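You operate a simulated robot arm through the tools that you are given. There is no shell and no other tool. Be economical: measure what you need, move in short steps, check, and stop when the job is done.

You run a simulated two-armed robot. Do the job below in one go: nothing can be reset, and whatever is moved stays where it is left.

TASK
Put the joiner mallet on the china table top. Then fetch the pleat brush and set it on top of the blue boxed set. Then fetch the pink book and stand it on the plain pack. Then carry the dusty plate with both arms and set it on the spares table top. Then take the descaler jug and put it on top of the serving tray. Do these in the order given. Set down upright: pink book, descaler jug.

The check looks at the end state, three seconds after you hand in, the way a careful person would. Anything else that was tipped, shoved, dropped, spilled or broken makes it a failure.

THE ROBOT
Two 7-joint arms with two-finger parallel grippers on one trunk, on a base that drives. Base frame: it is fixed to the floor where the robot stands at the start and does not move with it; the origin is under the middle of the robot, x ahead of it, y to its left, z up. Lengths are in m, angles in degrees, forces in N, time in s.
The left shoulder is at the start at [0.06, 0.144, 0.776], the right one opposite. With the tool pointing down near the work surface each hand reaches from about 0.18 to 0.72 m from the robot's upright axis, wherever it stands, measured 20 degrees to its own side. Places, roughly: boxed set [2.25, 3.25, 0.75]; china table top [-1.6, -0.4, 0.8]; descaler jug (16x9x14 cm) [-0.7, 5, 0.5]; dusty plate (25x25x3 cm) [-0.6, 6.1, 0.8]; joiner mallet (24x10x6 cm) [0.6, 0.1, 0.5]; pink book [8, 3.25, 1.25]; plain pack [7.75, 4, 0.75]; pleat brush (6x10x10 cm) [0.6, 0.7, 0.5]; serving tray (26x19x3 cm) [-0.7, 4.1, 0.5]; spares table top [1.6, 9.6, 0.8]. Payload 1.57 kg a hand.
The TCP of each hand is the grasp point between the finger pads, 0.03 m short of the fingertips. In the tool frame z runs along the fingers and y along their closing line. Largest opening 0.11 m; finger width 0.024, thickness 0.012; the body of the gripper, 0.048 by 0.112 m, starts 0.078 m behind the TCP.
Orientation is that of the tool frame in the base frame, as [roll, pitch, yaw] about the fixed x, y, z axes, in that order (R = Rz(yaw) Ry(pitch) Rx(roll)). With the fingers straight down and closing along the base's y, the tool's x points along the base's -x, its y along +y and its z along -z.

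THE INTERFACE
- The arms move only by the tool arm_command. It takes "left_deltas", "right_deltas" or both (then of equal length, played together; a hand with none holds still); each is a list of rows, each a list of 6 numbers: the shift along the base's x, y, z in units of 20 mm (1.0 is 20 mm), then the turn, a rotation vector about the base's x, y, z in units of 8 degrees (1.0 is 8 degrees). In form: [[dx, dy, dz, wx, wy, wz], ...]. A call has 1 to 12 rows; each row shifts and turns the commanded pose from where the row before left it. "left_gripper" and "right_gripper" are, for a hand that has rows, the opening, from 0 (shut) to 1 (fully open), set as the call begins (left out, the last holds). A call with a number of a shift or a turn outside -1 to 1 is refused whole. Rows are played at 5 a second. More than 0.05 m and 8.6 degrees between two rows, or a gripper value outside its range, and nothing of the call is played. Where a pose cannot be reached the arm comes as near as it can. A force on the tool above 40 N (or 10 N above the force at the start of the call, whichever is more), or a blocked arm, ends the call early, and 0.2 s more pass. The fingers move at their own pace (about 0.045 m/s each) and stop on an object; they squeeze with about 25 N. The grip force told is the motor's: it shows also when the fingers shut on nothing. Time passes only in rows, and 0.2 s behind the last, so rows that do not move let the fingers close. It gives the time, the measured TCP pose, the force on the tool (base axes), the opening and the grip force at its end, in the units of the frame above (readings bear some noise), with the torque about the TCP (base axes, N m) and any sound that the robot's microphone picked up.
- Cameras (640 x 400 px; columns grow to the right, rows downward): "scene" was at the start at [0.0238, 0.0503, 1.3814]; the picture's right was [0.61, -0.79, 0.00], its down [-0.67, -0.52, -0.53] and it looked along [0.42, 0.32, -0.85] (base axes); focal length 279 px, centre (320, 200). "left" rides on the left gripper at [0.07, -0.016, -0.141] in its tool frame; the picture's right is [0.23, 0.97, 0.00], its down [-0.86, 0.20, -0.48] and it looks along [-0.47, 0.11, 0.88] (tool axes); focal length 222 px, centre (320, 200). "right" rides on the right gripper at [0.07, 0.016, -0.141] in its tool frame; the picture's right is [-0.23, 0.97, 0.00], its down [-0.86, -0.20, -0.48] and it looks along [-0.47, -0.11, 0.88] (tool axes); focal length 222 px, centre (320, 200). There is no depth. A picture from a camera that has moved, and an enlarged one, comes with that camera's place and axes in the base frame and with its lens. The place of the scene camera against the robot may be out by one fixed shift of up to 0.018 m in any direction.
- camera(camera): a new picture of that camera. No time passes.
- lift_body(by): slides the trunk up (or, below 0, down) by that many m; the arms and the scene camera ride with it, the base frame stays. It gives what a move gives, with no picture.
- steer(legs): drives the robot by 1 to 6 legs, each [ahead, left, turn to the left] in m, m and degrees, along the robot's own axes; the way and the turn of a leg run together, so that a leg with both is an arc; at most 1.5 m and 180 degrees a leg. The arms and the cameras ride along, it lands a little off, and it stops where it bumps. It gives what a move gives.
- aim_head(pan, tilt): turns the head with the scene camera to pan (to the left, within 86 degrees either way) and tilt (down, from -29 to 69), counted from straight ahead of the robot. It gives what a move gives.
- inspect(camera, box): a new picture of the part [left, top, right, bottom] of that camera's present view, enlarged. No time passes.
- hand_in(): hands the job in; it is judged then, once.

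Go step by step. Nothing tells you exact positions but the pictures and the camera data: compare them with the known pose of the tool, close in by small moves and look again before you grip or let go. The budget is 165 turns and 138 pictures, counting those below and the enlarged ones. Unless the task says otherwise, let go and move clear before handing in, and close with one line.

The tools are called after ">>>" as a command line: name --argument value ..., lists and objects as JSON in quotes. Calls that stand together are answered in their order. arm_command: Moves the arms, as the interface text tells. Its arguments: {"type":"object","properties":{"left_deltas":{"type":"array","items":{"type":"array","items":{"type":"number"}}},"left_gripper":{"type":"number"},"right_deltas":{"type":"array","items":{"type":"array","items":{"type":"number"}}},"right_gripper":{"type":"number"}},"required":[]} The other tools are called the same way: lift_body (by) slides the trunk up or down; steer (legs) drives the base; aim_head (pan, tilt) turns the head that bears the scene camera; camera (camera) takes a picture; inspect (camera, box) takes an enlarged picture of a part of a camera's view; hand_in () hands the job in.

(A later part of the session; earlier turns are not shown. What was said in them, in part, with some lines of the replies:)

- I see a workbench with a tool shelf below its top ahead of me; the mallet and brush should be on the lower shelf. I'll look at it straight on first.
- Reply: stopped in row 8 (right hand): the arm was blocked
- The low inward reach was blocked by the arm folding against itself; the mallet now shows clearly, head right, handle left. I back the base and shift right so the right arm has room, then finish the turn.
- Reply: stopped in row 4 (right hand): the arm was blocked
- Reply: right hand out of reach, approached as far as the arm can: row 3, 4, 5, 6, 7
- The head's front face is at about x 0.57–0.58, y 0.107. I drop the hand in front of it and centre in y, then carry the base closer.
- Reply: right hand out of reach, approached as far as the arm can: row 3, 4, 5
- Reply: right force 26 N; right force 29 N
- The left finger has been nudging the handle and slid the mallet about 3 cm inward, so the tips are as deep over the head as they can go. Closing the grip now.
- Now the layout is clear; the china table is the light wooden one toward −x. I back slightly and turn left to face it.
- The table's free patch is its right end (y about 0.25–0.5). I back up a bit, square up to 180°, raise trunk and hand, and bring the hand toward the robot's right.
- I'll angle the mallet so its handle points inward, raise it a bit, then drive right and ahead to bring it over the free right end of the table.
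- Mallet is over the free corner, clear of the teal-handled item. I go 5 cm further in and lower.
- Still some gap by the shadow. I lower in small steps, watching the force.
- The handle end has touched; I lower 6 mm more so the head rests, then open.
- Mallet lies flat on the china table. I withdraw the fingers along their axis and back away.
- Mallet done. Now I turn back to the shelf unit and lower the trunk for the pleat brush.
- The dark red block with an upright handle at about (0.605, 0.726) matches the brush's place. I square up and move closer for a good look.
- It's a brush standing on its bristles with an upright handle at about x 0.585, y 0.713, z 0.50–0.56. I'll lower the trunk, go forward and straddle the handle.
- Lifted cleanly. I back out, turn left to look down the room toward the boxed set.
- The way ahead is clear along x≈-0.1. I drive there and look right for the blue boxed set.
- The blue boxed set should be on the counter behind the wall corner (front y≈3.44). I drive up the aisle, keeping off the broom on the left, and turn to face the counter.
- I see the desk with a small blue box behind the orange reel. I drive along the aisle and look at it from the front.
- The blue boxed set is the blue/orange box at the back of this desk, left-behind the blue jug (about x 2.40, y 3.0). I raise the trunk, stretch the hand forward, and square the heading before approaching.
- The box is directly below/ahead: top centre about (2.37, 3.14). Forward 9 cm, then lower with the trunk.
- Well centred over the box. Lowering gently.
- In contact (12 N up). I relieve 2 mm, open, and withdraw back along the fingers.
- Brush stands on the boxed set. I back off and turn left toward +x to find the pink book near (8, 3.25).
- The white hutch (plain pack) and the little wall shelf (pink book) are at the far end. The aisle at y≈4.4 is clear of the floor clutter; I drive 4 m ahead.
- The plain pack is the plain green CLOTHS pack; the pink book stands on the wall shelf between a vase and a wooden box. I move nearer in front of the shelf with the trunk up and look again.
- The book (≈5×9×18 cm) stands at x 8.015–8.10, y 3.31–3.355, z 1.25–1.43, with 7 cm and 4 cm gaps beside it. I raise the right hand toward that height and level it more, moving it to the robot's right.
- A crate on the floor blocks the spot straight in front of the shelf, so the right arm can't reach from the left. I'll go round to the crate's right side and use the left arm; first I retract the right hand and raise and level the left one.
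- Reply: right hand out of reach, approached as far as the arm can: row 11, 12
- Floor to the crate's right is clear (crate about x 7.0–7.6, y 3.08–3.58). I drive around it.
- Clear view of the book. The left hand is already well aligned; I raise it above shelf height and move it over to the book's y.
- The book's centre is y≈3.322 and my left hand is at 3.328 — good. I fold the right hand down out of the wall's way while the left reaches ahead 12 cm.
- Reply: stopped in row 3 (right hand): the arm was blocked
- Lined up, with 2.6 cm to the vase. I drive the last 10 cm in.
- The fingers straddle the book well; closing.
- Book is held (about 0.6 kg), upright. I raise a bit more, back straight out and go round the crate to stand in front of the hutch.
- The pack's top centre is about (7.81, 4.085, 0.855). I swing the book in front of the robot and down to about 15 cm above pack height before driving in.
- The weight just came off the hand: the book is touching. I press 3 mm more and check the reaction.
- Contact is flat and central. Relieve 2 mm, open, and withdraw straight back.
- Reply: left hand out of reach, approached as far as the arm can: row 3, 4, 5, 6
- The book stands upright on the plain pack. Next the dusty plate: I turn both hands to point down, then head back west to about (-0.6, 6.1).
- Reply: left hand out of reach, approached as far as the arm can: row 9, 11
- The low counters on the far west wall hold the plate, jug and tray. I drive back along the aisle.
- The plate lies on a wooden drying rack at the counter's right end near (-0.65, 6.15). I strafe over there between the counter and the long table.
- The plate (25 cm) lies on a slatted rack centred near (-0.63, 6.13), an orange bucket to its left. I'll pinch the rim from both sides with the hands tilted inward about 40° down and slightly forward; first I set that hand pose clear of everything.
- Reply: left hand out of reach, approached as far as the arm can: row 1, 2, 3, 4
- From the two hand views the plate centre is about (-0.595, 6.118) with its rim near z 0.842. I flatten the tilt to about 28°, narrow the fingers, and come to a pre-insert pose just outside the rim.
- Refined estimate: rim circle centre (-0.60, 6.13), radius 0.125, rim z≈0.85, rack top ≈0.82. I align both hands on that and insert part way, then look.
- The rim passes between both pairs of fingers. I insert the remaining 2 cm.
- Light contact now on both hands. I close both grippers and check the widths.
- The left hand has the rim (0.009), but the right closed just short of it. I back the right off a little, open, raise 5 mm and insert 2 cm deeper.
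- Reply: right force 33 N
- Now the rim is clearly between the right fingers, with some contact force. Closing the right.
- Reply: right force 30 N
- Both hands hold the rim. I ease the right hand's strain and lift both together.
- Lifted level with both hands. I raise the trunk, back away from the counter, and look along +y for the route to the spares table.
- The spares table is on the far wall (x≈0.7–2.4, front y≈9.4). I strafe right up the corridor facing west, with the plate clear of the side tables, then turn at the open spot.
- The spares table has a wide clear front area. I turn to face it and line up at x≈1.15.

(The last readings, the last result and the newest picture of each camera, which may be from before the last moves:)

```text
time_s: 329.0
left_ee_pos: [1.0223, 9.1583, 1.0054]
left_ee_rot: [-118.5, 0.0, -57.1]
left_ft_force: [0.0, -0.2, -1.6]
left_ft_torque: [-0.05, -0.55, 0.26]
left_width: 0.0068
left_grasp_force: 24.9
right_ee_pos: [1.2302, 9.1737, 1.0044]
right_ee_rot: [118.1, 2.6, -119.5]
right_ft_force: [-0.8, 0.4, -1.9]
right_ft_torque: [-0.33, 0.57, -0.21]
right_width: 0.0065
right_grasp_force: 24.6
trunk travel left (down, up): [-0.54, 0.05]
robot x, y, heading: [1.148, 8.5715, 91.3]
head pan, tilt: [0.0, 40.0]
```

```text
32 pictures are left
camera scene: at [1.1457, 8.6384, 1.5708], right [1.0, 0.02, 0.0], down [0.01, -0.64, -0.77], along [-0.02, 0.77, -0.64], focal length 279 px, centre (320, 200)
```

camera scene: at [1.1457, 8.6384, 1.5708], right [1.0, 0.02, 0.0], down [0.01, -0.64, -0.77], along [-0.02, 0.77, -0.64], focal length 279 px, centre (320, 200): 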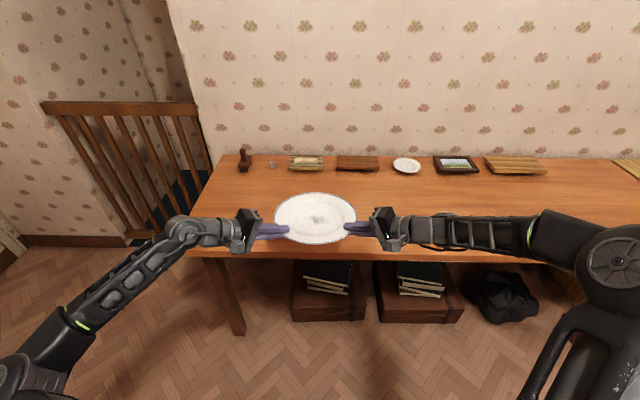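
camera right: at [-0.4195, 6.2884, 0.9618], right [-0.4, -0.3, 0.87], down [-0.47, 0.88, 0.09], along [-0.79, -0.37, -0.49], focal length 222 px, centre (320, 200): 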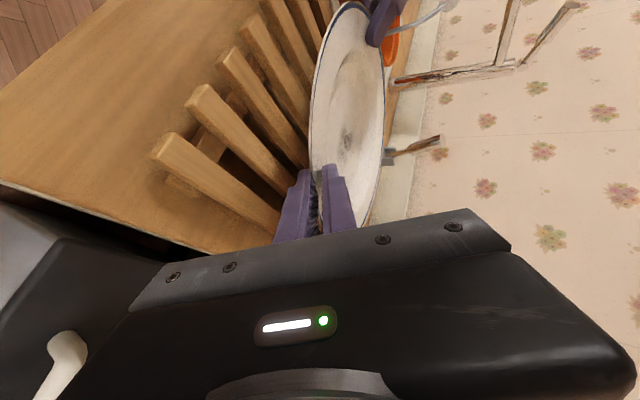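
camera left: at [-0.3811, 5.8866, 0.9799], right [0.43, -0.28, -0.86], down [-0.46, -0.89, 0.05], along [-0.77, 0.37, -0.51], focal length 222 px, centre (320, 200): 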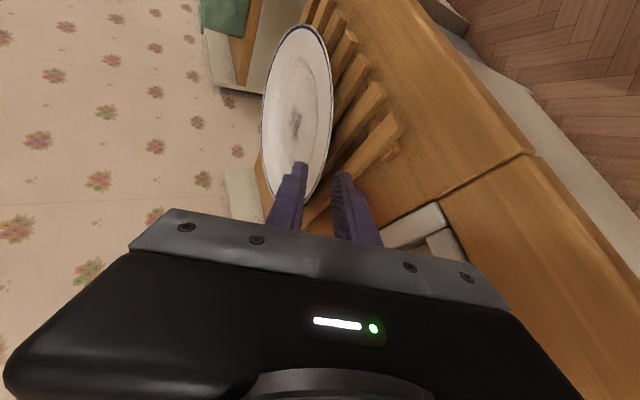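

>>> steer --legs '[[0.27, 0, -1.2]]'

>>> lift_body --by -0.13

>>> camera --camera "right"

```text
time_s: 330.9
left_ee_pos: [1.0344, 9.4347, 1.0063]
left_ee_rot: [-118.5, 0.0, -58.5]
left_ft_force: [-0.7, 1.1, -4.0]
left_ft_torque: [-0.02, -0.56, 0.3]
left_width: 0.007
left_grasp_force: 25.2
right_ee_pos: [1.241, 9.4458, 1.0053]
right_ee_rot: [118.0, 2.4, -121.0]
right_ft_force: [0.5, -0.8, -2.0]
right_ft_torque: [-0.31, 0.54, -0.17]
right_width: 0.0065
right_grasp_force: 24.5
trunk travel left (down, up): [-0.54, 0.05]
robot x, y, heading: [1.146, 8.8447, 89.6]
head pan, tilt: [0.0, 40.0]
```

```text
time_s: 332.5
left_ee_pos: [1.0339, 9.4334, 0.8765]
left_ee_rot: [-118.4, -0.2, -58.6]
left_ft_force: [0.3, 0.5, -2.3]
left_ft_torque: [-0.03, -0.56, 0.28]
left_width: 0.0067
left_grasp_force: 25.4
right_ee_pos: [1.2422, 9.4436, 0.8743]
right_ee_rot: [118.1, 2.6, -120.9]
right_ft_force: [-0.8, -0.1, -3.0]
right_ft_torque: [-0.33, 0.55, -0.27]
right_width: 0.0062
right_grasp_force: 24.5
trunk travel left (down, up): [-0.41, 0.18]
robot x, y, heading: [1.1451, 8.8474, 89.8]
head pan, tilt: [0.0, 40.0]
```

```text
31 pictures are left
camera right: at [1.3037, 9.3218, 0.9524], right [-0.3, 0.4, 0.87], down [0.88, 0.47, 0.09], along [-0.37, 0.79, -0.49], focal length 222 px, centre (320, 200)
```

right: 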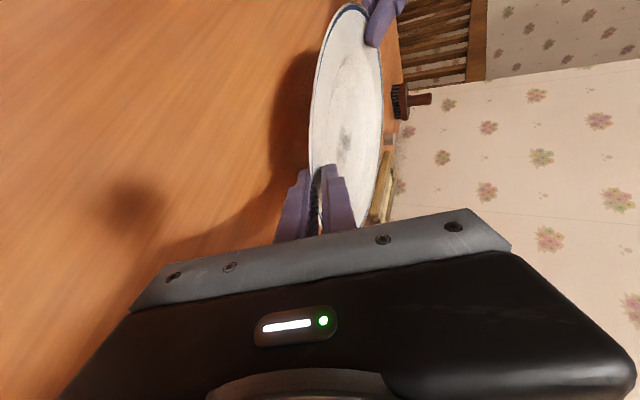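

Over the clear table, plate level. Lowering both hands in small steps, watching force.

>>> arm_command --left_deltas '[[0, 0, -0.5, 0, 0, 0], [0, 0, -0.5, 0, 0, 0], [0, 0, -0.4, 0, 0, 0]]' --right_deltas '[[0, 0, -0.5, 0, 0, 0], [0, 0, -0.5, 0, 0, 0], [0, 0, -0.3, 0, 0, 0]]'

>>> arm_command --left_deltas '[[0, 0, -0.15, 0, 0, 0], [0, 0, -0.15, 0, 0, 0]]' --right_deltas '[[0, 0, -0.15, 0, 0, 0], [0, 0, -0.15, 0, 0, 0]]'

>>> camera --camera "right"

```text
time_s: 333.3
left_ee_pos: [1.0339, 9.4343, 0.8474]
left_ee_rot: [-118.4, 0.0, -58.6]
left_ft_force: [3.1, -1.4, -1.0]
left_ft_torque: [-0.17, -0.77, -0.01]
left_width: 0.0072
left_grasp_force: 25.3
right_ee_pos: [1.2413, 9.4445, 0.849]
right_ee_rot: [118.0, 2.6, -120.9]
right_ft_force: [-4.1, 2.5, -3.7]
right_ft_torque: [-0.19, 0.47, -0.55]
right_width: 0.0061
right_grasp_force: 24.5
trunk travel left (down, up): [-0.41, 0.18]
robot x, y, heading: [1.1439, 8.846, 90.0]
head pan, tilt: [0.0, 40.0]
```

```text
time_s: 333.9
left_ee_pos: [1.0337, 9.4336, 0.8419]
left_ee_rot: [-118.4, 0.1, -58.5]
left_ft_force: [2.2, -1.4, -0.4]
left_ft_torque: [0.2, -0.41, 0.51]
left_width: 0.0073
left_grasp_force: 25.4
right_ee_pos: [1.2418, 9.4452, 0.843]
right_ee_rot: [118.0, 2.6, -121.1]
right_ft_force: [-1.0, 1.7, 0.0]
right_ft_torque: [0.0, 0.42, -0.95]
right_width: 0.0061
right_grasp_force: 25.0
trunk travel left (down, up): [-0.41, 0.18]
robot x, y, heading: [1.1459, 8.8461, 90.1]
head pan, tilt: [0.0, 40.0]
```

```text
30 pictures are left
camera right: at [1.3033, 9.3222, 0.9208], right [-0.3, 0.4, 0.87], down [0.88, 0.47, 0.09], along [-0.37, 0.79, -0.49], focal length 222 px, centre (320, 200)
```

right: 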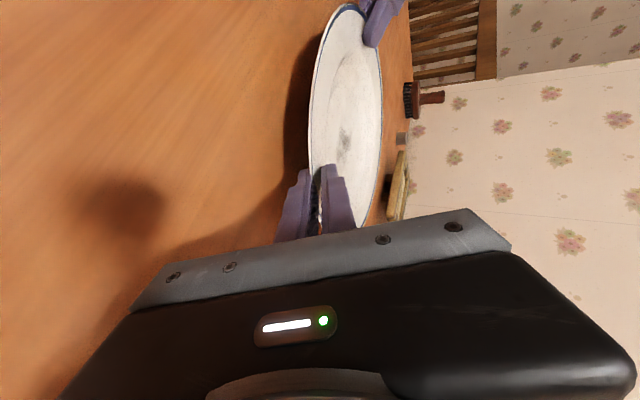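

>>> arm_command --left_deltas '[[0, 0, -0.12, 0, 0, 0], [0, 0, -0.1, 0, 0, 0]]' --right_deltas '[[0, 0, -0.12, 0, 0, 0], [0, 0, -0.1, 0, 0, 0]]'

```text
time_s: 334.5
left_ee_pos: [1.0344, 9.4327, 0.8379]
left_ee_rot: [-118.4, 0.1, -58.5]
left_ft_force: [-0.8, 0.0, 1.9]
left_ft_torque: [0.45, -0.29, 0.6]
left_width: 0.0072
left_grasp_force: 25.2
right_ee_pos: [1.2422, 9.4436, 0.8398]
right_ee_rot: [117.9, 2.6, -120.9]
right_ft_force: [2.1, 0.0, 2.4]
right_ft_torque: [0.29, 0.36, -0.72]
right_width: 0.0059
right_grasp_force: 24.8
trunk travel left (down, up): [-0.41, 0.18]
robot x, y, heading: [1.1439, 8.8492, 89.9]
head pan, tilt: [0.0, 40.0]
```

Plate bears on the table. I open both hands a little and withdraw along the finger axes.

>>> arm_command --left_deltas '[[0, 0, 0, 0, 0, 0], [0, 0, 0, 0, 0, 0], [0, 0, 0, 0, 0, 0]]' --right_deltas '[[0, 0, 0, 0, 0, 0], [0, 0, 0, 0, 0, 0], [0, 0, 0, 0, 0, 0]]' --left_gripper 0.2 --right_gripper 0.2

>>> arm_command --left_deltas '[[-0.37, -0.23, 0.23, 0, 0, 0], [-0.75, -0.46, 0.47, 0, 0, 0], [-0.75, -0.46, 0.47, 0, 0, 0], [-0.75, -0.46, 0.47, 0, 0, 0], [-0.75, -0.46, 0.47, 0, 0, 0], [-0.75, -0.46, 0.47, 0, 0, 0]]' --right_deltas '[[0.37, -0.23, 0.23, 0, 0, 0], [0.75, -0.47, 0.47, 0, 0, 0], [0.75, -0.47, 0.47, 0, 0, 0], [0.75, -0.47, 0.47, 0, 0, 0], [0.75, -0.47, 0.47, 0, 0, 0], [0.75, -0.47, 0.47, 0, 0, 0]]'

>>> camera --camera "scene"

```text
time_s: 335.3
left_ee_pos: [1.034, 9.4337, 0.8376]
left_ee_rot: [-118.5, 0.0, -58.6]
left_ft_force: [0.6, -0.4, 0.2]
left_ft_torque: [0.0, -0.02, 0.01]
left_width: 0.022
left_grasp_force: 0.1
right_ee_pos: [1.2402, 9.4446, 0.8379]
right_ee_rot: [118.0, 2.5, -120.9]
right_ft_force: [-0.3, 0.4, 0.4]
right_ft_torque: [-0.01, 0.04, 0.0]
right_width: 0.0219
right_grasp_force: 0.1
trunk travel left (down, up): [-0.41, 0.18]
robot x, y, heading: [1.1481, 8.8456, 89.9]
head pan, tilt: [0.0, 40.0]
```

```text
time_s: 336.7
left_ee_pos: [0.9508, 9.3823, 0.8905]
left_ee_rot: [-118.4, 0.1, -58.6]
left_ft_force: [0.0, 0.6, -0.5]
left_ft_torque: [-0.01, 0.0, 0.0]
left_width: 0.0221
left_grasp_force: 0.1
right_ee_pos: [1.3237, 9.3927, 0.8906]
right_ee_rot: [118.0, 2.5, -120.9]
right_ft_force: [-0.4, 0.3, 0.6]
right_ft_torque: [0.0, 0.0, -0.03]
right_width: 0.0221
right_grasp_force: 0.0
trunk travel left (down, up): [-0.41, 0.18]
robot x, y, heading: [1.1412, 8.8497, 89.8]
head pan, tilt: [0.0, 40.0]
```

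```text
29 pictures are left
camera scene: at [1.1443, 8.9104, 1.4408], right [1.0, 0.0, 0.0], down [0.0, -0.64, -0.77], along [0.0, 0.77, -0.64], focal length 279 px, centre (320, 200)
```

scene: 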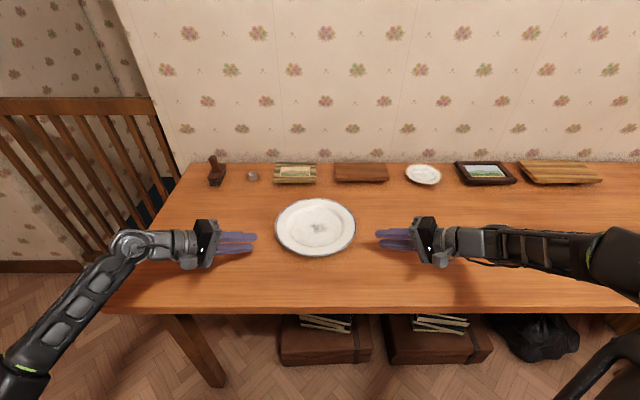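

The plate is set down on the spares table. I back off and re-pose the arms: left folded down at its side, right hand pointing forward-down for the shelf work.

>>> steer --legs '[[-0.3, 0, 0]]'

>>> arm_command --left_deltas '[[0, -0.5, 0.5, 0, 0, -0.98], [0, -0.5, 0.5, 0, 0, -0.98], [0, -0.5, 0.5, 0, 0, -0.98], [0, -0.5, 0.5, 0, 0, -0.98], [-1, -0.5, 0.3, 0, 0.97, 0], [-1, -0.5, 0.3, 0, 0.97, 0], [-1, -0.5, 0.3, 0, 0.97, 0], [-1, -0.5, 0.3, 0, 0.97, 0], [-1, -0.5, 0, 0, 0.97, 0], [-1, -0.5, 0, 0, 0.97, 0], [-1, -0.5, 0, 0, 0.97, 0], [-1, -0.5, 0, 0, 0.97, 0]]' --right_deltas '[[0, 0, 0, 0, 0, 1], [0, 0, 0, 0, 0, 1], [0, 0, 0, 0, 0, 1], [0, 0, 0, 0, 0, 1], [0, 0, 0, 0, -0.97, 0], [0, 0, 0, 0, -0.97, 0], [0, 0, 0, 0, -0.97, 0], [0, 0, 0, 0, -0.97, 0], [0, 0, 0, 0, -0.97, 0], [0, 0, 0, 0, -0.97, 0], [0, 0, 0, 0, -0.97, 0], [0, 0, 0, 0, -0.97, 0]]'

>>> arm_command --right_deltas '[[-0.5, 0.3, 0, 1, 0, 0], [-0.5, 0.3, 0, 1, 0, 0], [-0.5, 0.3, 0, 1, 0, 0], [-0.5, 0.3, 0, 1, 0, 0], [-0.5, 0.3, 0, 1, 0, 0], [-0.5, 0.3, 0, 1, 0, 0]]' --right_gripper 1

```text
time_s: 338.8
left_ee_pos: [0.9525, 9.0836, 0.8892]
left_ee_rot: [-118.4, 0.0, -58.8]
left_ft_force: [-0.1, 0.5, -0.1]
left_ft_torque: [0.0, 0.01, 0.02]
left_width: 0.022
left_grasp_force: 0.0
right_ee_pos: [1.3245, 9.093, 0.8907]
right_ee_rot: [118.0, 2.6, -121.3]
right_ft_force: [-0.1, 0.5, -1.2]
right_ft_torque: [-0.01, -0.03, 0.0]
right_width: 0.0217
right_grasp_force: 0.0
trunk travel left (down, up): [-0.41, 0.18]
robot x, y, heading: [1.1422, 8.5502, 89.8]
head pan, tilt: [0.0, 40.0]
```

```text
time_s: 341.4
left_ee_pos: [0.7962, 8.9642, 0.9471]
left_ee_rot: [179.3, -0.2, -90.2]
left_ft_force: [-0.8, 0.1, -0.2]
left_ft_torque: [-0.02, 0.02, -0.01]
left_width: 0.0219
left_grasp_force: 0.0
left hand out of reach, approached as far as the arm can: row 8, 9
right_ee_pos: [1.3246, 9.0932, 0.8897]
right_ee_rot: [-179.7, 0.5, -87.4]
right_ft_force: [0.0, 0.4, -0.4]
right_ft_torque: [0.03, 0.01, 0.01]
right_width: 0.0224
right_grasp_force: 0.0
trunk travel left (down, up): [-0.41, 0.18]
robot x, y, heading: [1.1447, 8.5505, 89.7]
head pan, tilt: [0.0, 40.0]
```

```text
time_s: 342.8
left_ee_pos: [0.7979, 8.9644, 0.9478]
left_ee_rot: [179.6, -0.1, -90.2]
left_ft_force: [0.2, 0.1, -0.1]
left_ft_torque: [-0.01, -0.01, 0.02]
left_width: 0.022
left_grasp_force: 0.0
right_ee_pos: [1.2635, 9.1287, 0.8901]
right_ee_rot: [-177.0, 48.3, -85.9]
right_ft_force: [0.5, 0.3, -0.3]
right_ft_torque: [0.0, -0.02, 0.0]
right_width: 0.1101
right_grasp_force: 0.1
trunk travel left (down, up): [-0.41, 0.18]
robot x, y, heading: [1.1436, 8.5465, 89.8]
head pan, tilt: [0.0, 40.0]
```

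>>> steer --legs '[[0, 0.7, 0], [0, 0, 90], [0, 1.3, 0], [0, 1.3, 0], [0, 0.9, 0]]'

>>> aim_head --pan 0 --tilt 38

>>> camera --camera "scene"

```text
time_s: 367.1
left_ee_pos: [-0.0641, 4.7033, 0.9463]
left_ee_rot: [179.4, -0.1, -1.3]
left_ft_force: [-0.2, 0.1, -0.3]
left_ft_torque: [0.0, -0.01, -0.03]
left_width: 0.0219
left_grasp_force: 0.0
right_ee_pos: [-0.2185, 5.1729, 0.8894]
right_ee_rot: [-176.8, 48.4, 2.9]
right_ft_force: [0.1, 0.4, 0.1]
right_ft_torque: [0.02, 0.0, 0.02]
right_width: 0.1099
right_grasp_force: 0.0
trunk travel left (down, up): [-0.41, 0.18]
robot x, y, heading: [0.3566, 5.04, 178.2]
head pan, tilt: [0.0, 40.0]
```

```text
time_s: 367.7
left_ee_pos: [-0.0652, 4.7034, 0.9475]
left_ee_rot: [179.5, -0.1, -1.3]
left_ft_force: [-0.4, -0.1, -0.6]
left_ft_torque: [-0.02, 0.01, -0.01]
left_width: 0.0222
left_grasp_force: 0.0
right_ee_pos: [-0.2202, 5.1743, 0.8904]
right_ee_rot: [-177.0, 48.4, 3.0]
right_ft_force: [0.7, 0.0, 0.0]
right_ft_torque: [0.03, 0.03, -0.01]
right_width: 0.11
right_grasp_force: 0.0
trunk travel left (down, up): [-0.41, 0.18]
robot x, y, heading: [0.357, 5.0376, 178.4]
head pan, tilt: [0.0, 38.0]
```

```text
28 pictures are left
camera scene: at [0.3014, 5.0502, 1.4438], right [0.03, 1.0, 0.0], down [0.62, -0.02, -0.79], along [-0.79, 0.02, -0.62], focal length 279 px, centre (320, 200)
```

scene: 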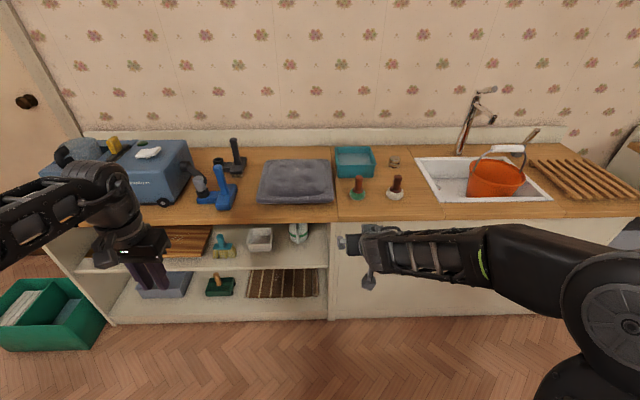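

The jug appears as the white item at the right end of the open shelf. I lower the trunk to see in under the counter.

>>> lift_body --by -0.33

>>> aim_head --pan 12 --tilt 33

>>> camera --camera "scene"

>>> camera --camera "right"

```text
time_s: 370.9
left_ee_pos: [-0.0658, 4.7025, 0.6174]
left_ee_rot: [179.4, -0.1, -1.3]
left_ft_force: [0.6, -0.3, 0.0]
left_ft_torque: [-0.02, 0.02, -0.02]
left_width: 0.022
left_grasp_force: 0.2
right_ee_pos: [-0.2194, 5.1728, 0.5597]
right_ee_rot: [-176.9, 48.4, 2.8]
right_ft_force: [0.1, 0.3, 0.0]
right_ft_torque: [-0.01, 0.04, -0.01]
right_width: 0.1101
right_grasp_force: 0.1
trunk travel left (down, up): [-0.08, 0.51]
robot x, y, heading: [0.3621, 5.0414, 178.3]
head pan, tilt: [0.0, 38.0]
```

```text
time_s: 371.7
left_ee_pos: [-0.0651, 4.7027, 0.6176]
left_ee_rot: [179.6, -0.1, -1.3]
left_ft_force: [0.3, -0.3, -0.7]
left_ft_torque: [-0.01, -0.03, 0.01]
left_width: 0.0219
left_grasp_force: 0.1
right_ee_pos: [-0.219, 5.1737, 0.5598]
right_ee_rot: [-176.9, 48.4, 2.9]
right_ft_force: [-0.1, -0.5, 0.2]
right_ft_torque: [0.0, -0.01, 0.0]
right_width: 0.11
right_grasp_force: 0.0
trunk travel left (down, up): [-0.08, 0.51]
robot x, y, heading: [0.3573, 5.0415, 178.3]
head pan, tilt: [12.0, 33.0]
```

```text
27 pictures are left
camera scene: at [0.3001, 5.0318, 1.1214], right [-0.18, 0.98, 0.0], down [0.54, 0.1, -0.84], along [-0.82, -0.15, -0.54], focal length 279 px, centre (320, 200)
```

scene: 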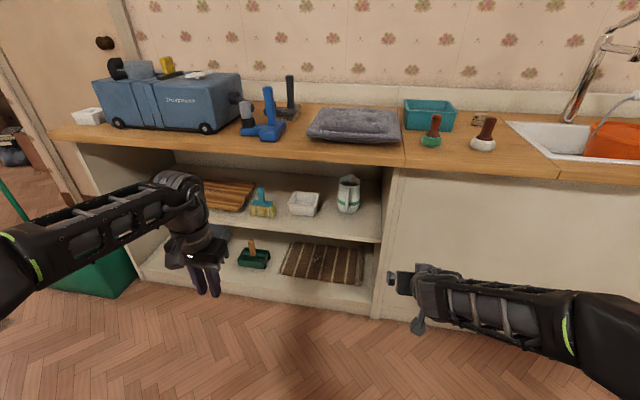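

```text
26 pictures are left
camera right: at [-0.0678, 5.1574, 0.6004], right [-0.14, -0.98, 0.13], down [-0.21, 0.16, 0.96], along [-0.97, 0.11, -0.23], focal length 222 px, centre (320, 200)
```

right: 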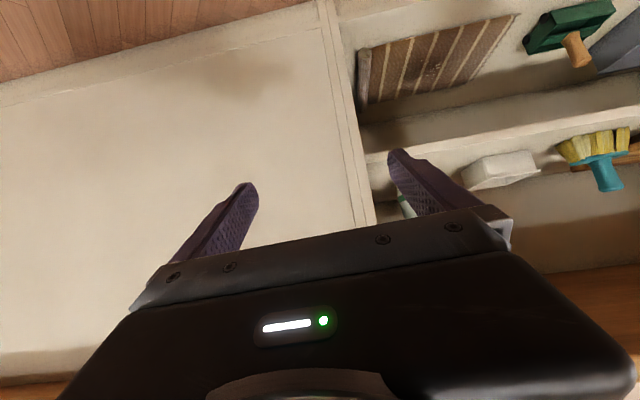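

>>> inspect --camera "scene" --box '[190, 150, 400, 250]'

```text
3.05 times, centred on (295, 200) of scene
camera zoom: at [0.3001, 5.0318, 1.1214], right [-0.18, 0.98, 0.0], down [0.54, 0.1, -0.84], along [-0.82, -0.15, -0.54], focal length 851 px, centre (396, 200)
```

zoom: 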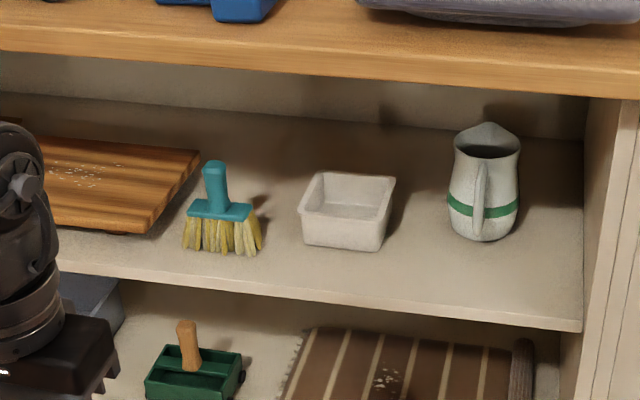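

The jug stands near (-0.65, 4.975) with its handle facing me; the dark tray is further left at y≈4.1. Under the counter I need a flatter hand, so I level the right hand to about 20° below forward, pull the left hand back, and move in line with the handle.

>>> arm_command --left_deltas '[[1, 0, 0.3, 0, 0, 0], [1, 0, 0.3, 0, 0, 0], [1, 0, 0.3, 0, 0, 0], [1, 0, 0.3, 0, 0, 0], [1, 0, 0.3, 0, 0, 0]]' --right_deltas '[[0, 0, 0, 0, 0.6, 0], [0, 0, 0, 0, 0.6, 0], [0, 0, 0, 0, 0.6, 0], [0, 0, 0, 0, 0.6, 0], [0, 0, 0, 0, 0.35, 0]]' --right_gripper 0.7

>>> steer --legs '[[0, 0.19, 1.7], [0.18, 0, 0]]'

>>> camera --camera "right"

```text
time_s: 372.9
left_ee_pos: [0.0012, 4.7123, 0.6039]
left_ee_rot: [179.6, -0.1, -1.3]
left_ft_force: [0.2, -0.3, 0.0]
left_ft_torque: [-0.01, -0.01, -0.01]
left_width: 0.0221
left_grasp_force: 0.1
left hand out of reach, approached as far as the arm can: row 2, 3, 4, 5
right_ee_pos: [-0.22, 5.173, 0.5594]
right_ee_rot: [-174.0, 70.5, 5.5]
right_ft_force: [0.2, 0.6, -0.2]
right_ft_torque: [-0.01, 0.01, 0.01]
right_width: 0.0771
right_grasp_force: 0.1
trunk travel left (down, up): [-0.08, 0.51]
robot x, y, heading: [0.3561, 5.0423, 178.4]
head pan, tilt: [12.0, 33.0]
```

```text
time_s: 375.6
left_ee_pos: [-0.1731, 4.5092, 0.6053]
left_ee_rot: [179.5, -0.1, 0.3]
left_ft_force: [-0.2, 0.4, 0.3]
left_ft_torque: [0.01, -0.03, 0.02]
left_width: 0.0223
left_grasp_force: 0.0
right_ee_pos: [-0.4056, 4.9651, 0.5598]
right_ee_rot: [-173.6, 70.4, 7.3]
right_ft_force: [-0.2, -0.3, 0.0]
right_ft_torque: [0.02, -0.01, -0.01]
right_width: 0.0766
right_grasp_force: 0.1
trunk travel left (down, up): [-0.08, 0.51]
robot x, y, heading: [0.1745, 4.8505, -179.9]
head pan, tilt: [12.0, 33.0]
```

```text
24 pictures are left
camera right: at [-0.2492, 4.9537, 0.5399], right [-0.05, -0.98, 0.18], down [0.16, 0.17, 0.97], along [-0.99, 0.08, 0.15], focal length 222 px, centre (320, 200)
```

right: 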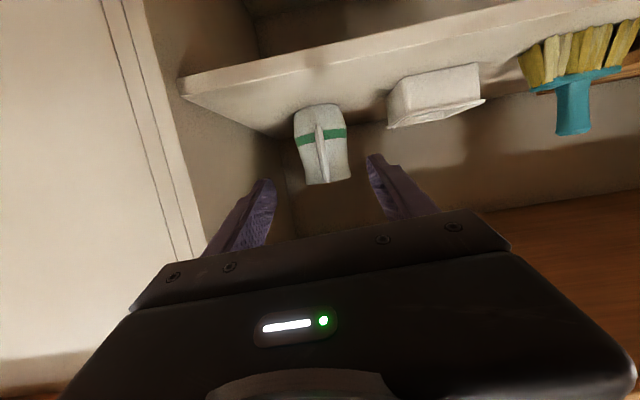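

Handle lines up with the hand (y 4.967), its grip part at z≈0.48–0.56. I narrow the fingers, lower 1.5 cm and advance.

>>> arm_command --right_deltas '[[0, 0, -0.35, 0, 0, 0], [0, 0, -0.35, 0, 0, 0]]' --right_gripper 0.45

>>> steer --legs '[[0.13, 0, 0]]'

>>> inspect --camera "right" --box '[220, 50, 420, 250]'

```text
time_s: 376.1
left_ee_pos: [-0.1725, 4.5102, 0.6049]
left_ee_rot: [179.5, -0.1, 0.3]
left_ft_force: [-0.6, 0.5, 0.0]
left_ft_torque: [-0.03, -0.01, 0.0]
left_width: 0.022
left_grasp_force: 0.0
right_ee_pos: [-0.4066, 4.9647, 0.5445]
right_ee_rot: [-173.7, 70.3, 7.3]
right_ft_force: [0.3, -0.9, 0.2]
right_ft_torque: [-0.01, 0.0, 0.04]
right_width: 0.0497
right_grasp_force: 0.1
trunk travel left (down, up): [-0.08, 0.51]
robot x, y, heading: [0.1788, 4.8472, -179.9]
head pan, tilt: [12.0, 33.0]
```

```text
time_s: 377.4
left_ee_pos: [-0.305, 4.5102, 0.6042]
left_ee_rot: [179.4, -0.1, 0.3]
left_ft_force: [-0.3, -0.3, -0.4]
left_ft_torque: [0.0, 0.03, 0.01]
left_width: 0.0218
left_grasp_force: 0.0
right_ee_pos: [-0.5376, 4.9659, 0.5462]
right_ee_rot: [-173.7, 70.4, 7.3]
right_ft_force: [0.0, -0.1, -1.5]
right_ft_torque: [-0.05, 0.0, 0.02]
right_width: 0.0496
right_grasp_force: 0.0
trunk travel left (down, up): [-0.08, 0.51]
robot x, y, heading: [0.044, 4.848, -180.0]
head pan, tilt: [12.0, 33.0]
```

```text
2.00 times, centred on (320, 150) of right
camera zoom: at [-0.382, 4.9542, 0.5255], right [-0.05, -0.98, 0.18], down [0.16, 0.17, 0.97], along [-0.99, 0.08, 0.15], focal length 444 px, centre (320, 300)
```

zoom: 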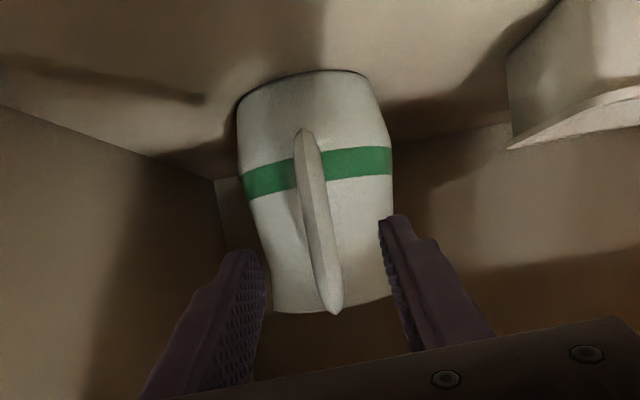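

Handle centred between the fingers. I go 3.5 cm further so it sits at the pads, just short of the jug's body.

>>> steer --legs '[[0.036, 0.002, 0]]'

>>> inspect --camera "right" --box '[220, 50, 420, 250]'

```text
time_s: 378.3
left_ee_pos: [-0.3416, 4.5071, 0.6045]
left_ee_rot: [179.4, -0.2, 0.4]
left_ft_force: [0.2, -0.2, -0.5]
left_ft_torque: [0.03, 0.04, 0.01]
left_width: 0.0219
left_grasp_force: 0.1
right_ee_pos: [-0.5751, 4.9636, 0.5444]
right_ee_rot: [-173.7, 70.5, 7.4]
right_ft_force: [-0.2, 0.6, 0.4]
right_ft_torque: [-0.03, 0.03, 0.0]
right_width: 0.0495
right_grasp_force: 0.0
trunk travel left (down, up): [-0.08, 0.51]
robot x, y, heading: [0.008, 4.8459, -179.8]
head pan, tilt: [12.0, 33.0]
```

```text
2.00 times, centred on (320, 150) of right
camera zoom: at [-0.4182, 4.9519, 0.5255], right [-0.05, -0.98, 0.18], down [0.16, 0.17, 0.97], along [-0.99, 0.08, 0.15], focal length 444 px, centre (320, 300)
```

zoom: 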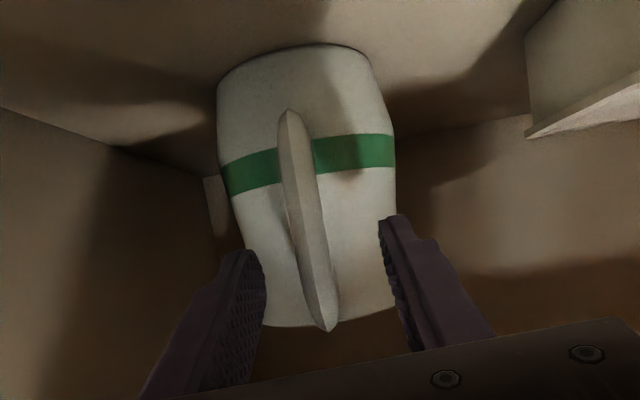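

>>> arm_command --right_deltas '[[0, 0, 0, 0, 0, 0], [0, 0, 0, 0, 0, 0], [0, 0, 0, 0, 0, 0], [0, 0, 0, 0, 0, 0]]' --right_gripper 0

>>> inspect --camera "right" --box '[220, 50, 420, 250]'

```text
time_s: 379.3
left_ee_pos: [-0.34, 4.5065, 0.6039]
left_ee_rot: [179.5, 0.0, 0.5]
left_ft_force: [0.5, -0.4, 0.2]
left_ft_torque: [0.0, -0.01, 0.01]
left_width: 0.022
left_grasp_force: 0.1
right_ee_pos: [-0.5754, 4.9634, 0.5447]
right_ee_rot: [-173.7, 70.4, 7.3]
right_ft_force: [-1.8, 0.3, 0.2]
right_ft_torque: [-0.27, 0.38, -0.08]
right_width: 0.0319
right_grasp_force: 25.2
trunk travel left (down, up): [-0.08, 0.51]
robot x, y, heading: [0.0097, 4.8455, -179.9]
head pan, tilt: [12.0, 33.0]
```

```text
2.00 times, centred on (320, 150) of right
camera zoom: at [-0.4186, 4.9518, 0.5257], right [-0.05, -0.98, 0.18], down [0.16, 0.17, 0.97], along [-0.99, 0.08, 0.15], focal length 444 px, centre (320, 300)
```

zoom: 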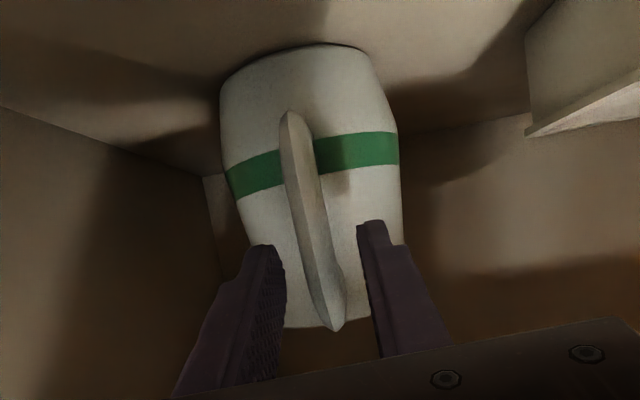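

The fingers stopped at 0.032 with full grip force. I test with a 1 cm lift.

>>> arm_command --right_deltas '[[0, 0, 0.3, 0, 0, 0], [0, 0, 0.3, 0, 0, 0], [0, 0, 0, 0, 0, 0]]'

>>> inspect --camera "right" --box '[220, 50, 420, 250]'

```text
time_s: 380.1
left_ee_pos: [-0.3412, 4.5077, 0.6036]
left_ee_rot: [179.5, -0.1, 0.4]
left_ft_force: [-0.6, -0.2, 0.9]
left_ft_torque: [0.01, 0.01, -0.01]
left_width: 0.0219
left_grasp_force: 0.1
right_ee_pos: [-0.5745, 4.9629, 0.5567]
right_ee_rot: [-173.8, 70.2, 7.2]
right_ft_force: [0.3, -0.3, -5.9]
right_ft_torque: [0.01, -0.57, 0.02]
right_width: 0.0317
right_grasp_force: 24.9
trunk travel left (down, up): [-0.08, 0.51]
robot x, y, heading: [0.0014, 4.8458, -180.2]
head pan, tilt: [12.0, 33.0]
```

```text
2.00 times, centred on (320, 150) of right
camera zoom: at [-0.4181, 4.9518, 0.5373], right [-0.05, -0.98, 0.18], down [0.16, 0.17, 0.97], along [-0.99, 0.08, 0.15], focal length 444 px, centre (320, 300)
```

zoom: 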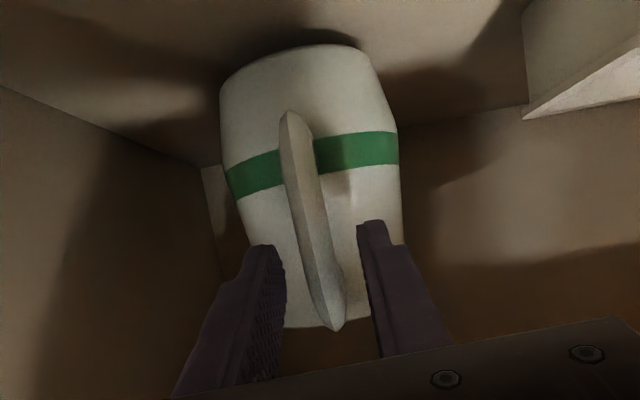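

The jug is held firmly with no slip. I raise slightly, back straight out, and look at the tray area.

>>> lift_body --by 0.03

>>> steer --legs '[[-0.38, 0, 0], [0, 0.45, 0]]'

>>> aim_head --pan 15 --tilt 30

>>> camera --camera "scene"

```text
time_s: 380.9
left_ee_pos: [-0.342, 4.5074, 0.6353]
left_ee_rot: [179.5, -0.1, 0.4]
left_ft_force: [0.2, 0.0, 0.1]
left_ft_torque: [0.02, -0.02, 0.04]
left_width: 0.0217
left_grasp_force: 0.0
right_ee_pos: [-0.5747, 4.9627, 0.5859]
right_ee_rot: [-173.8, 70.3, 7.2]
right_ft_force: [0.1, -0.8, -7.1]
right_ft_torque: [0.0, -0.58, 0.04]
right_width: 0.0321
right_grasp_force: 24.7
trunk travel left (down, up): [-0.11, 0.48]
robot x, y, heading: [0.0067, 4.8451, -179.7]
head pan, tilt: [12.0, 33.0]
```

```text
time_s: 385.6
left_ee_pos: [0.0298, 4.056, 0.6347]
left_ee_rot: [179.5, -0.1, 0.1]
left_ft_force: [-0.6, 0.8, -0.8]
left_ft_torque: [0.01, 0.01, -0.05]
left_width: 0.0221
left_grasp_force: 0.0
right_ee_pos: [-0.1997, 4.5115, 0.5867]
right_ee_rot: [-173.8, 70.4, 6.8]
right_ft_force: [-1.0, 0.4, -6.4]
right_ft_torque: [-0.01, -0.57, 0.01]
right_width: 0.0317
right_grasp_force: 25.1
trunk travel left (down, up): [-0.11, 0.48]
robot x, y, heading: [0.3819, 4.3918, 179.6]
head pan, tilt: [12.0, 33.0]
```

```text
time_s: 386.2
left_ee_pos: [0.0299, 4.0553, 0.635]
left_ee_rot: [179.5, -0.1, 0.0]
left_ft_force: [0.1, -0.4, 0.5]
left_ft_torque: [0.03, 0.03, 0.02]
left_width: 0.0221
left_grasp_force: 0.1
right_ee_pos: [-0.2006, 4.5117, 0.5866]
right_ee_rot: [-173.8, 70.2, 6.9]
right_ft_force: [-0.4, 0.2, -6.4]
right_ft_torque: [0.02, -0.59, 0.0]
right_width: 0.0321
right_grasp_force: 24.4
trunk travel left (down, up): [-0.11, 0.48]
robot x, y, heading: [0.3792, 4.3986, 179.5]
head pan, tilt: [15.0, 30.0]
```

```text
19 pictures are left
camera scene: at [0.3217, 4.3771, 1.1561], right [-0.25, 0.97, 0.0], down [0.48, 0.13, -0.87], along [-0.84, -0.22, -0.5], focal length 279 px, centre (320, 200)
```

scene: 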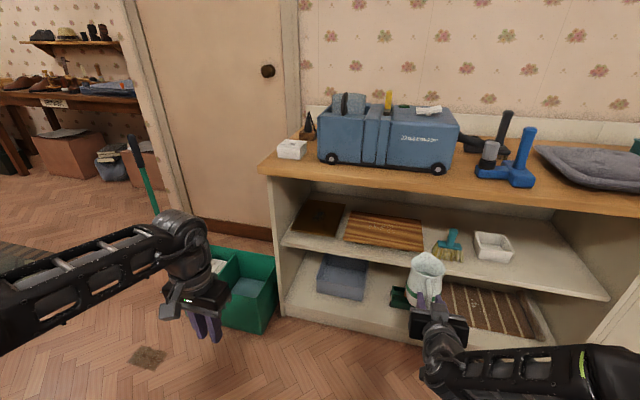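

>>> inspect --camera "scene" --box '[250, 160, 450, 285]'

```text
3.20 times, centred on (350, 222) of scene
camera zoom: at [0.3217, 4.3771, 1.1561], right [-0.25, 0.97, 0.0], down [0.48, 0.13, -0.87], along [-0.84, -0.22, -0.5], focal length 894 px, centre (224, 128)
```

zoom: 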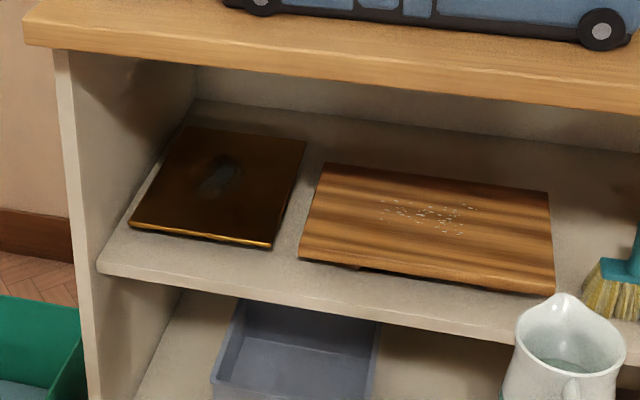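

The dark brown flat piece at x −0.81…−0.54, y 4.02–4.21 is the serving tray (the striped board beside it isn't). I line the jug up with it, staying clear of the green bin, and go partly in.

>>> lift_body --by 0.012

>>> steer --legs '[[0, 0.398, 0.5], [0.2, 0, 0]]'

>>> aim_head --pan 0 --tilt 35

>>> camera --camera "scene"

>>> camera --camera "right"

```text
time_s: 386.8
left_ee_pos: [0.0296, 4.0558, 0.6461]
left_ee_rot: [179.5, -0.1, 0.0]
left_ft_force: [-0.2, -0.2, -0.4]
left_ft_torque: [-0.01, -0.05, 0.0]
left_width: 0.0218
left_grasp_force: 0.0
right_ee_pos: [-0.2013, 4.5118, 0.598]
right_ee_rot: [-173.8, 70.2, 7.0]
right_ft_force: [-0.7, 0.1, -7.3]
right_ft_torque: [-0.01, -0.56, -0.01]
right_width: 0.0321
right_grasp_force: 25.2
trunk travel left (down, up): [-0.122, 0.468]
robot x, y, heading: [0.3822, 4.388, 179.5]
head pan, tilt: [15.0, 30.0]
```

```text
time_s: 390.5
left_ee_pos: [-0.1702, 3.6545, 0.6466]
left_ee_rot: [179.5, -0.2, 0.2]
left_ft_force: [0.0, 1.0, 0.2]
left_ft_torque: [0.01, 0.0, 0.01]
left_width: 0.0218
left_grasp_force: 0.1
right_ee_pos: [-0.4026, 4.111, 0.5986]
right_ee_rot: [-173.8, 70.4, 7.1]
right_ft_force: [0.5, 0.4, -7.5]
right_ft_torque: [-0.01, -0.62, 0.01]
right_width: 0.0318
right_grasp_force: 24.9
trunk travel left (down, up): [-0.122, 0.468]
robot x, y, heading: [0.1797, 3.9947, 180.0]
head pan, tilt: [15.0, 30.0]
```

```text
time_s: 391.3
left_ee_pos: [-0.1704, 3.654, 0.6456]
left_ee_rot: [179.5, -0.1, 0.4]
left_ft_force: [0.0, -0.6, -0.9]
left_ft_torque: [-0.02, 0.03, -0.05]
left_width: 0.022
left_grasp_force: 0.2
right_ee_pos: [-0.4028, 4.1106, 0.5978]
right_ee_rot: [-173.8, 70.2, 7.1]
right_ft_force: [0.7, -0.2, -6.0]
right_ft_torque: [0.02, -0.59, 0.02]
right_width: 0.0319
right_grasp_force: 25.3
trunk travel left (down, up): [-0.122, 0.468]
robot x, y, heading: [0.1828, 3.9955, 180.0]
head pan, tilt: [0.0, 35.0]
```

```text
17 pictures are left
camera scene: at [0.1192, 4.0016, 1.1603], right [0.0, 1.0, 0.0], down [0.57, 0.0, -0.82], along [-0.82, 0.0, -0.57], focal length 279 px, centre (320, 200)
```

scene: 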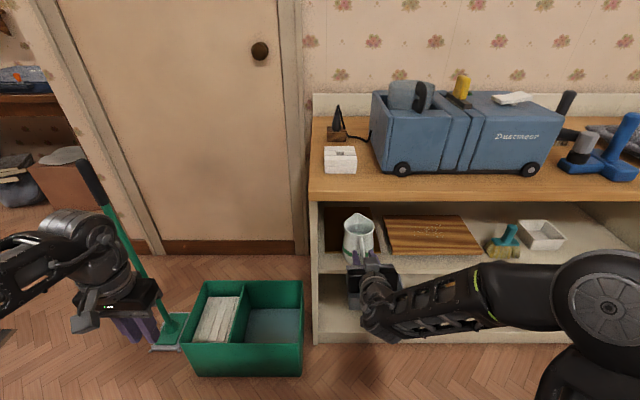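

```text
16 pictures are left
camera right: at [-0.2467, 4.0994, 0.5792], right [-0.05, -0.98, 0.18], down [0.16, 0.17, 0.97], along [-0.99, 0.08, 0.15], focal length 222 px, centre (320, 200)
```

right: 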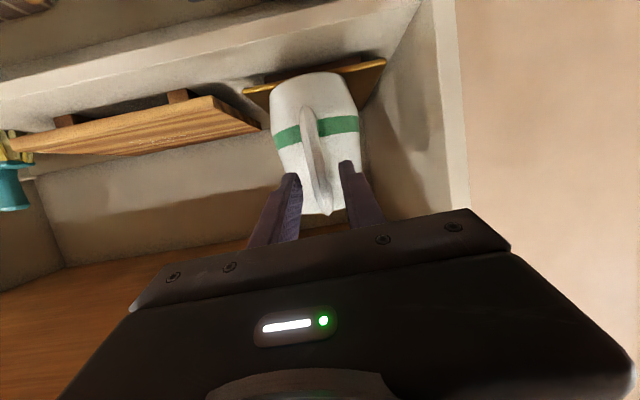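

Aligned with the tray's middle, broom and bin clear. I advance 17 cm to bring the jug over the tray.

>>> steer --legs '[[0.172, 0, 0]]'

>>> camera --camera "right"

>>> inspect --camera "scene" --box '[290, 180, 450, 300]'

```text
time_s: 392.8
left_ee_pos: [-0.348, 3.656, 0.6472]
left_ee_rot: [179.5, -0.1, 0.1]
left_ft_force: [-1.4, -0.7, 0.8]
left_ft_torque: [0.01, 0.01, 0.02]
left_width: 0.0218
left_grasp_force: 0.0
right_ee_pos: [-0.5777, 4.1119, 0.5986]
right_ee_rot: [-173.8, 70.2, 7.1]
right_ft_force: [-0.4, 0.5, -6.9]
right_ft_torque: [-0.01, -0.59, -0.04]
right_width: 0.0318
right_grasp_force: 25.5
trunk travel left (down, up): [-0.122, 0.468]
robot x, y, heading: [0.0059, 3.9972, 179.6]
head pan, tilt: [0.0, 35.0]
```

```text
15 pictures are left
camera right: at [-0.4222, 4.1005, 0.5793], right [-0.06, -0.98, 0.18], down [0.16, 0.17, 0.97], along [-0.99, 0.08, 0.15], focal length 222 px, centre (320, 200)
```

right: 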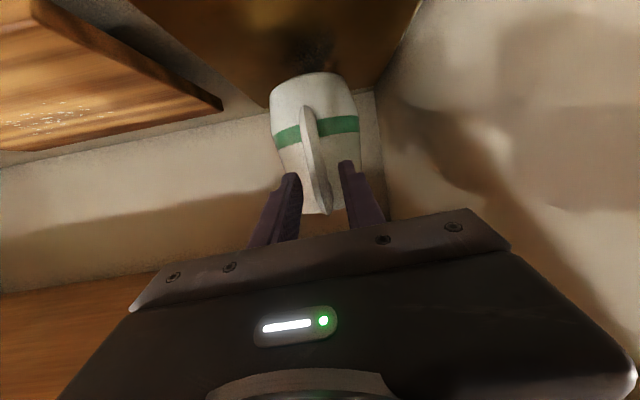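

```text
3.33 times, centred on (370, 240) of scene
camera zoom: at [-0.0565, 4.002, 1.1603], right [0.0, 1.0, 0.0], down [0.57, 0.0, -0.82], along [-0.82, 0.0, -0.57], focal length 931 px, centre (153, 67)
```

zoom: 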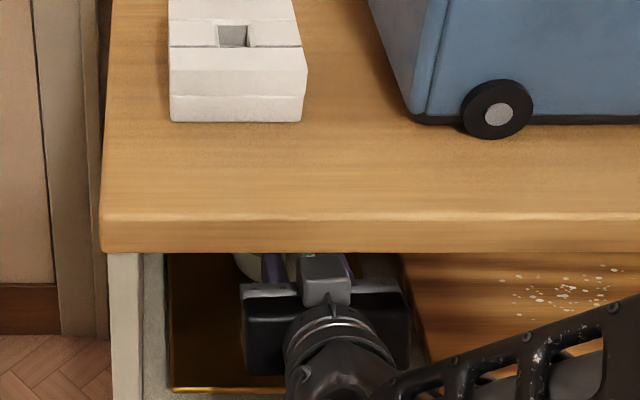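

The jug is over the tray. Lowering in steps while watching the force.

>>> arm_command --right_deltas '[[0, 0, -0.4, 0, 0, 0], [0, 0, -0.4, 0, 0, 0], [0, 0, -0.2, 0, 0, 0]]'

>>> arm_command --right_deltas '[[0, 0, -0.2, 0, 0, 0], [0, 0, -0.1, 0, 0, 0]]'

>>> inspect --camera "right" --box '[200, 20, 420, 220]'

```text
time_s: 393.6
left_ee_pos: [-0.3484, 3.6567, 0.6457]
left_ee_rot: [179.5, 0.0, 0.1]
left_ft_force: [0.1, 0.6, 0.4]
left_ft_torque: [0.03, -0.01, 0.0]
left_width: 0.0219
left_grasp_force: 0.0
right_ee_pos: [-0.5768, 4.1113, 0.5776]
right_ee_rot: [-173.8, 70.3, 7.0]
right_ft_force: [0.1, 0.0, -6.7]
right_ft_torque: [-0.02, -0.6, 0.01]
right_width: 0.0322
right_grasp_force: 25.3
trunk travel left (down, up): [-0.122, 0.468]
robot x, y, heading: [0.0046, 3.9977, 179.7]
head pan, tilt: [0.0, 35.0]
```

```text
time_s: 394.1
left_ee_pos: [-0.347, 3.6569, 0.6475]
left_ee_rot: [179.4, 0.0, 0.2]
left_ft_force: [0.6, -0.2, 0.6]
left_ft_torque: [0.02, 0.01, 0.04]
left_width: 0.0222
left_grasp_force: 0.1
right_ee_pos: [-0.5792, 4.1131, 0.5744]
right_ee_rot: [-173.7, 70.6, 6.9]
right_ft_force: [4.0, 2.3, 7.4]
right_ft_torque: [-0.39, 0.35, 0.02]
right_width: 0.0321
right_grasp_force: 24.9
trunk travel left (down, up): [-0.122, 0.468]
robot x, y, heading: [0.0015, 3.9954, 179.8]
head pan, tilt: [0.0, 35.0]
```

```text
2.00 times, centred on (310, 120) of right
camera zoom: at [-0.4231, 4.1003, 0.5549], right [-0.06, -0.98, 0.18], down [0.17, 0.17, 0.97], along [-0.98, 0.08, 0.15], focal length 444 px, centre (340, 360)
```

zoom: 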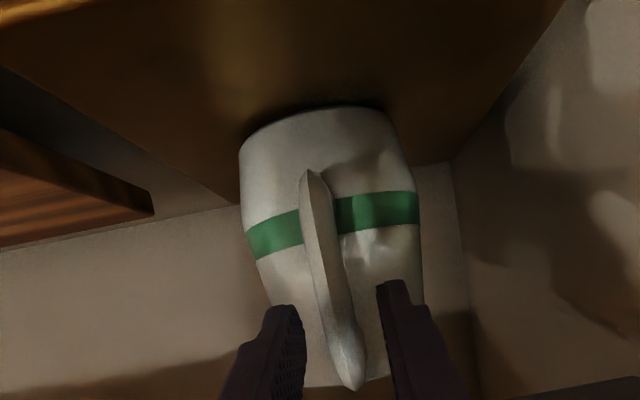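

Contact on the tray surface (z≈0.489). I relieve about 1.5 mm and open gently.

>>> arm_command --right_deltas '[[0, 0, 0.07, 0, 0, 0], [0, 0, 0, 0, 0, 0]]'

>>> arm_command --right_deltas '[[0, 0, 0, 0, 0, 0], [0, 0, 0, 0, 0, 0], [0, 0, 0, 0, 0, 0]]' --right_gripper 0.55

>>> inspect --camera "right" --box '[200, 20, 420, 220]'

```text
time_s: 394.8
left_ee_pos: [-0.3464, 3.656, 0.6468]
left_ee_rot: [179.5, 0.0, 0.1]
left_ft_force: [-0.4, -0.1, -0.2]
left_ft_torque: [0.02, 0.01, 0.01]
left_width: 0.0217
left_grasp_force: 0.0
right_ee_pos: [-0.5791, 4.1127, 0.5747]
right_ee_rot: [-173.7, 70.6, 7.0]
right_ft_force: [-1.7, 2.6, 8.4]
right_ft_torque: [-0.27, 0.89, -0.23]
right_width: 0.0319
right_grasp_force: 24.9
trunk travel left (down, up): [-0.122, 0.468]
robot x, y, heading: [0.0032, 3.9914, 179.9]
head pan, tilt: [0.0, 35.0]
```

```text
time_s: 395.6
left_ee_pos: [-0.3468, 3.657, 0.6457]
left_ee_rot: [179.4, -0.1, 0.1]
left_ft_force: [0.2, -0.8, 0.5]
left_ft_torque: [-0.02, 0.05, -0.02]
left_width: 0.0222
left_grasp_force: 0.0
right_ee_pos: [-0.5789, 4.1117, 0.5724]
right_ee_rot: [-173.8, 70.2, 7.1]
right_ft_force: [0.4, 1.0, -1.3]
right_ft_torque: [-0.02, 0.01, -0.03]
right_width: 0.0605
right_grasp_force: 0.2
trunk travel left (down, up): [-0.122, 0.468]
robot x, y, heading: [0.0058, 3.9927, 180.0]
head pan, tilt: [0.0, 35.0]
```

```text
2.00 times, centred on (310, 120) of right
camera zoom: at [-0.4221, 4.0999, 0.5542], right [-0.06, -0.98, 0.18], down [0.16, 0.17, 0.97], along [-0.99, 0.08, 0.15], focal length 444 px, centre (340, 360)
```

zoom: 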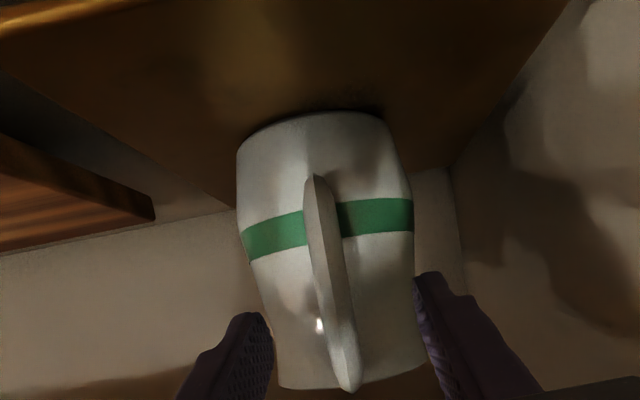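

The jug stands on the tray. I back straight out.

>>> steer --legs '[[-0.1, 0, 0], [-0.3, 0, 0]]'

>>> camera --camera "scene"

>>> camera --camera "right"

```text
time_s: 398.3
left_ee_pos: [0.0512, 3.6555, 0.646]
left_ee_rot: [179.5, -0.1, 0.1]
left_ft_force: [0.2, -0.7, 0.2]
left_ft_torque: [-0.04, -0.02, 0.0]
left_width: 0.022
left_grasp_force: 0.0
right_ee_pos: [-0.1801, 4.1106, 0.5736]
right_ee_rot: [-173.8, 70.3, 7.1]
right_ft_force: [-0.4, 0.0, 0.5]
right_ft_torque: [0.0, 0.0, 0.03]
right_width: 0.0603
right_grasp_force: 0.1
trunk travel left (down, up): [-0.122, 0.468]
robot x, y, heading: [0.4047, 3.9938, 179.7]
head pan, tilt: [0.0, 35.0]
```

```text
11 pictures are left
camera scene: at [0.3421, 4.0016, 1.1604], right [0.0, 1.0, 0.0], down [0.57, 0.0, -0.82], along [-0.82, 0.0, -0.57], focal length 279 px, centre (320, 200)
```

scene: 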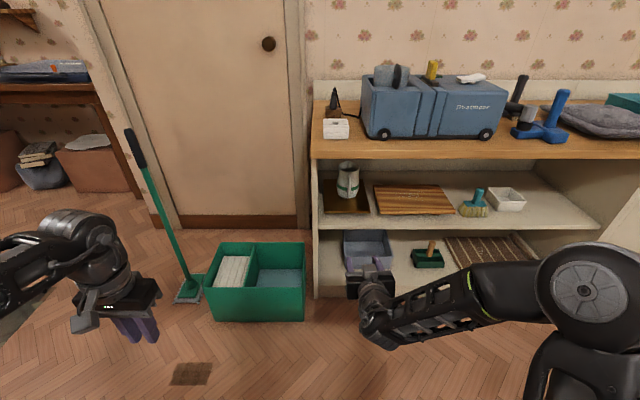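

```text
10 pictures are left
camera right: at [-0.0241, 4.0992, 0.5543], right [-0.06, -0.98, 0.18], down [0.16, 0.17, 0.97], along [-0.99, 0.08, 0.15], focal length 222 px, centre (320, 200)
```

right: 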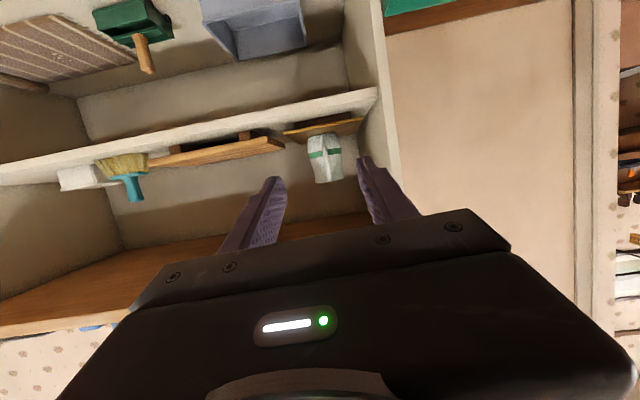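

The jug stands upright on the serving tray, and all five items were seen in place as I left each one. Both hands are empty and clear, so I'm handing in.

>>> hand_in

```text
The job is handed in.
```

All five items were placed in the order you gave and the job is handed in: mallet on the china table, brush on the blue boxed set, pink book upright on the plain pack, plate on the spares table (carried with both arms), and descaler jug upright on the serving tray.
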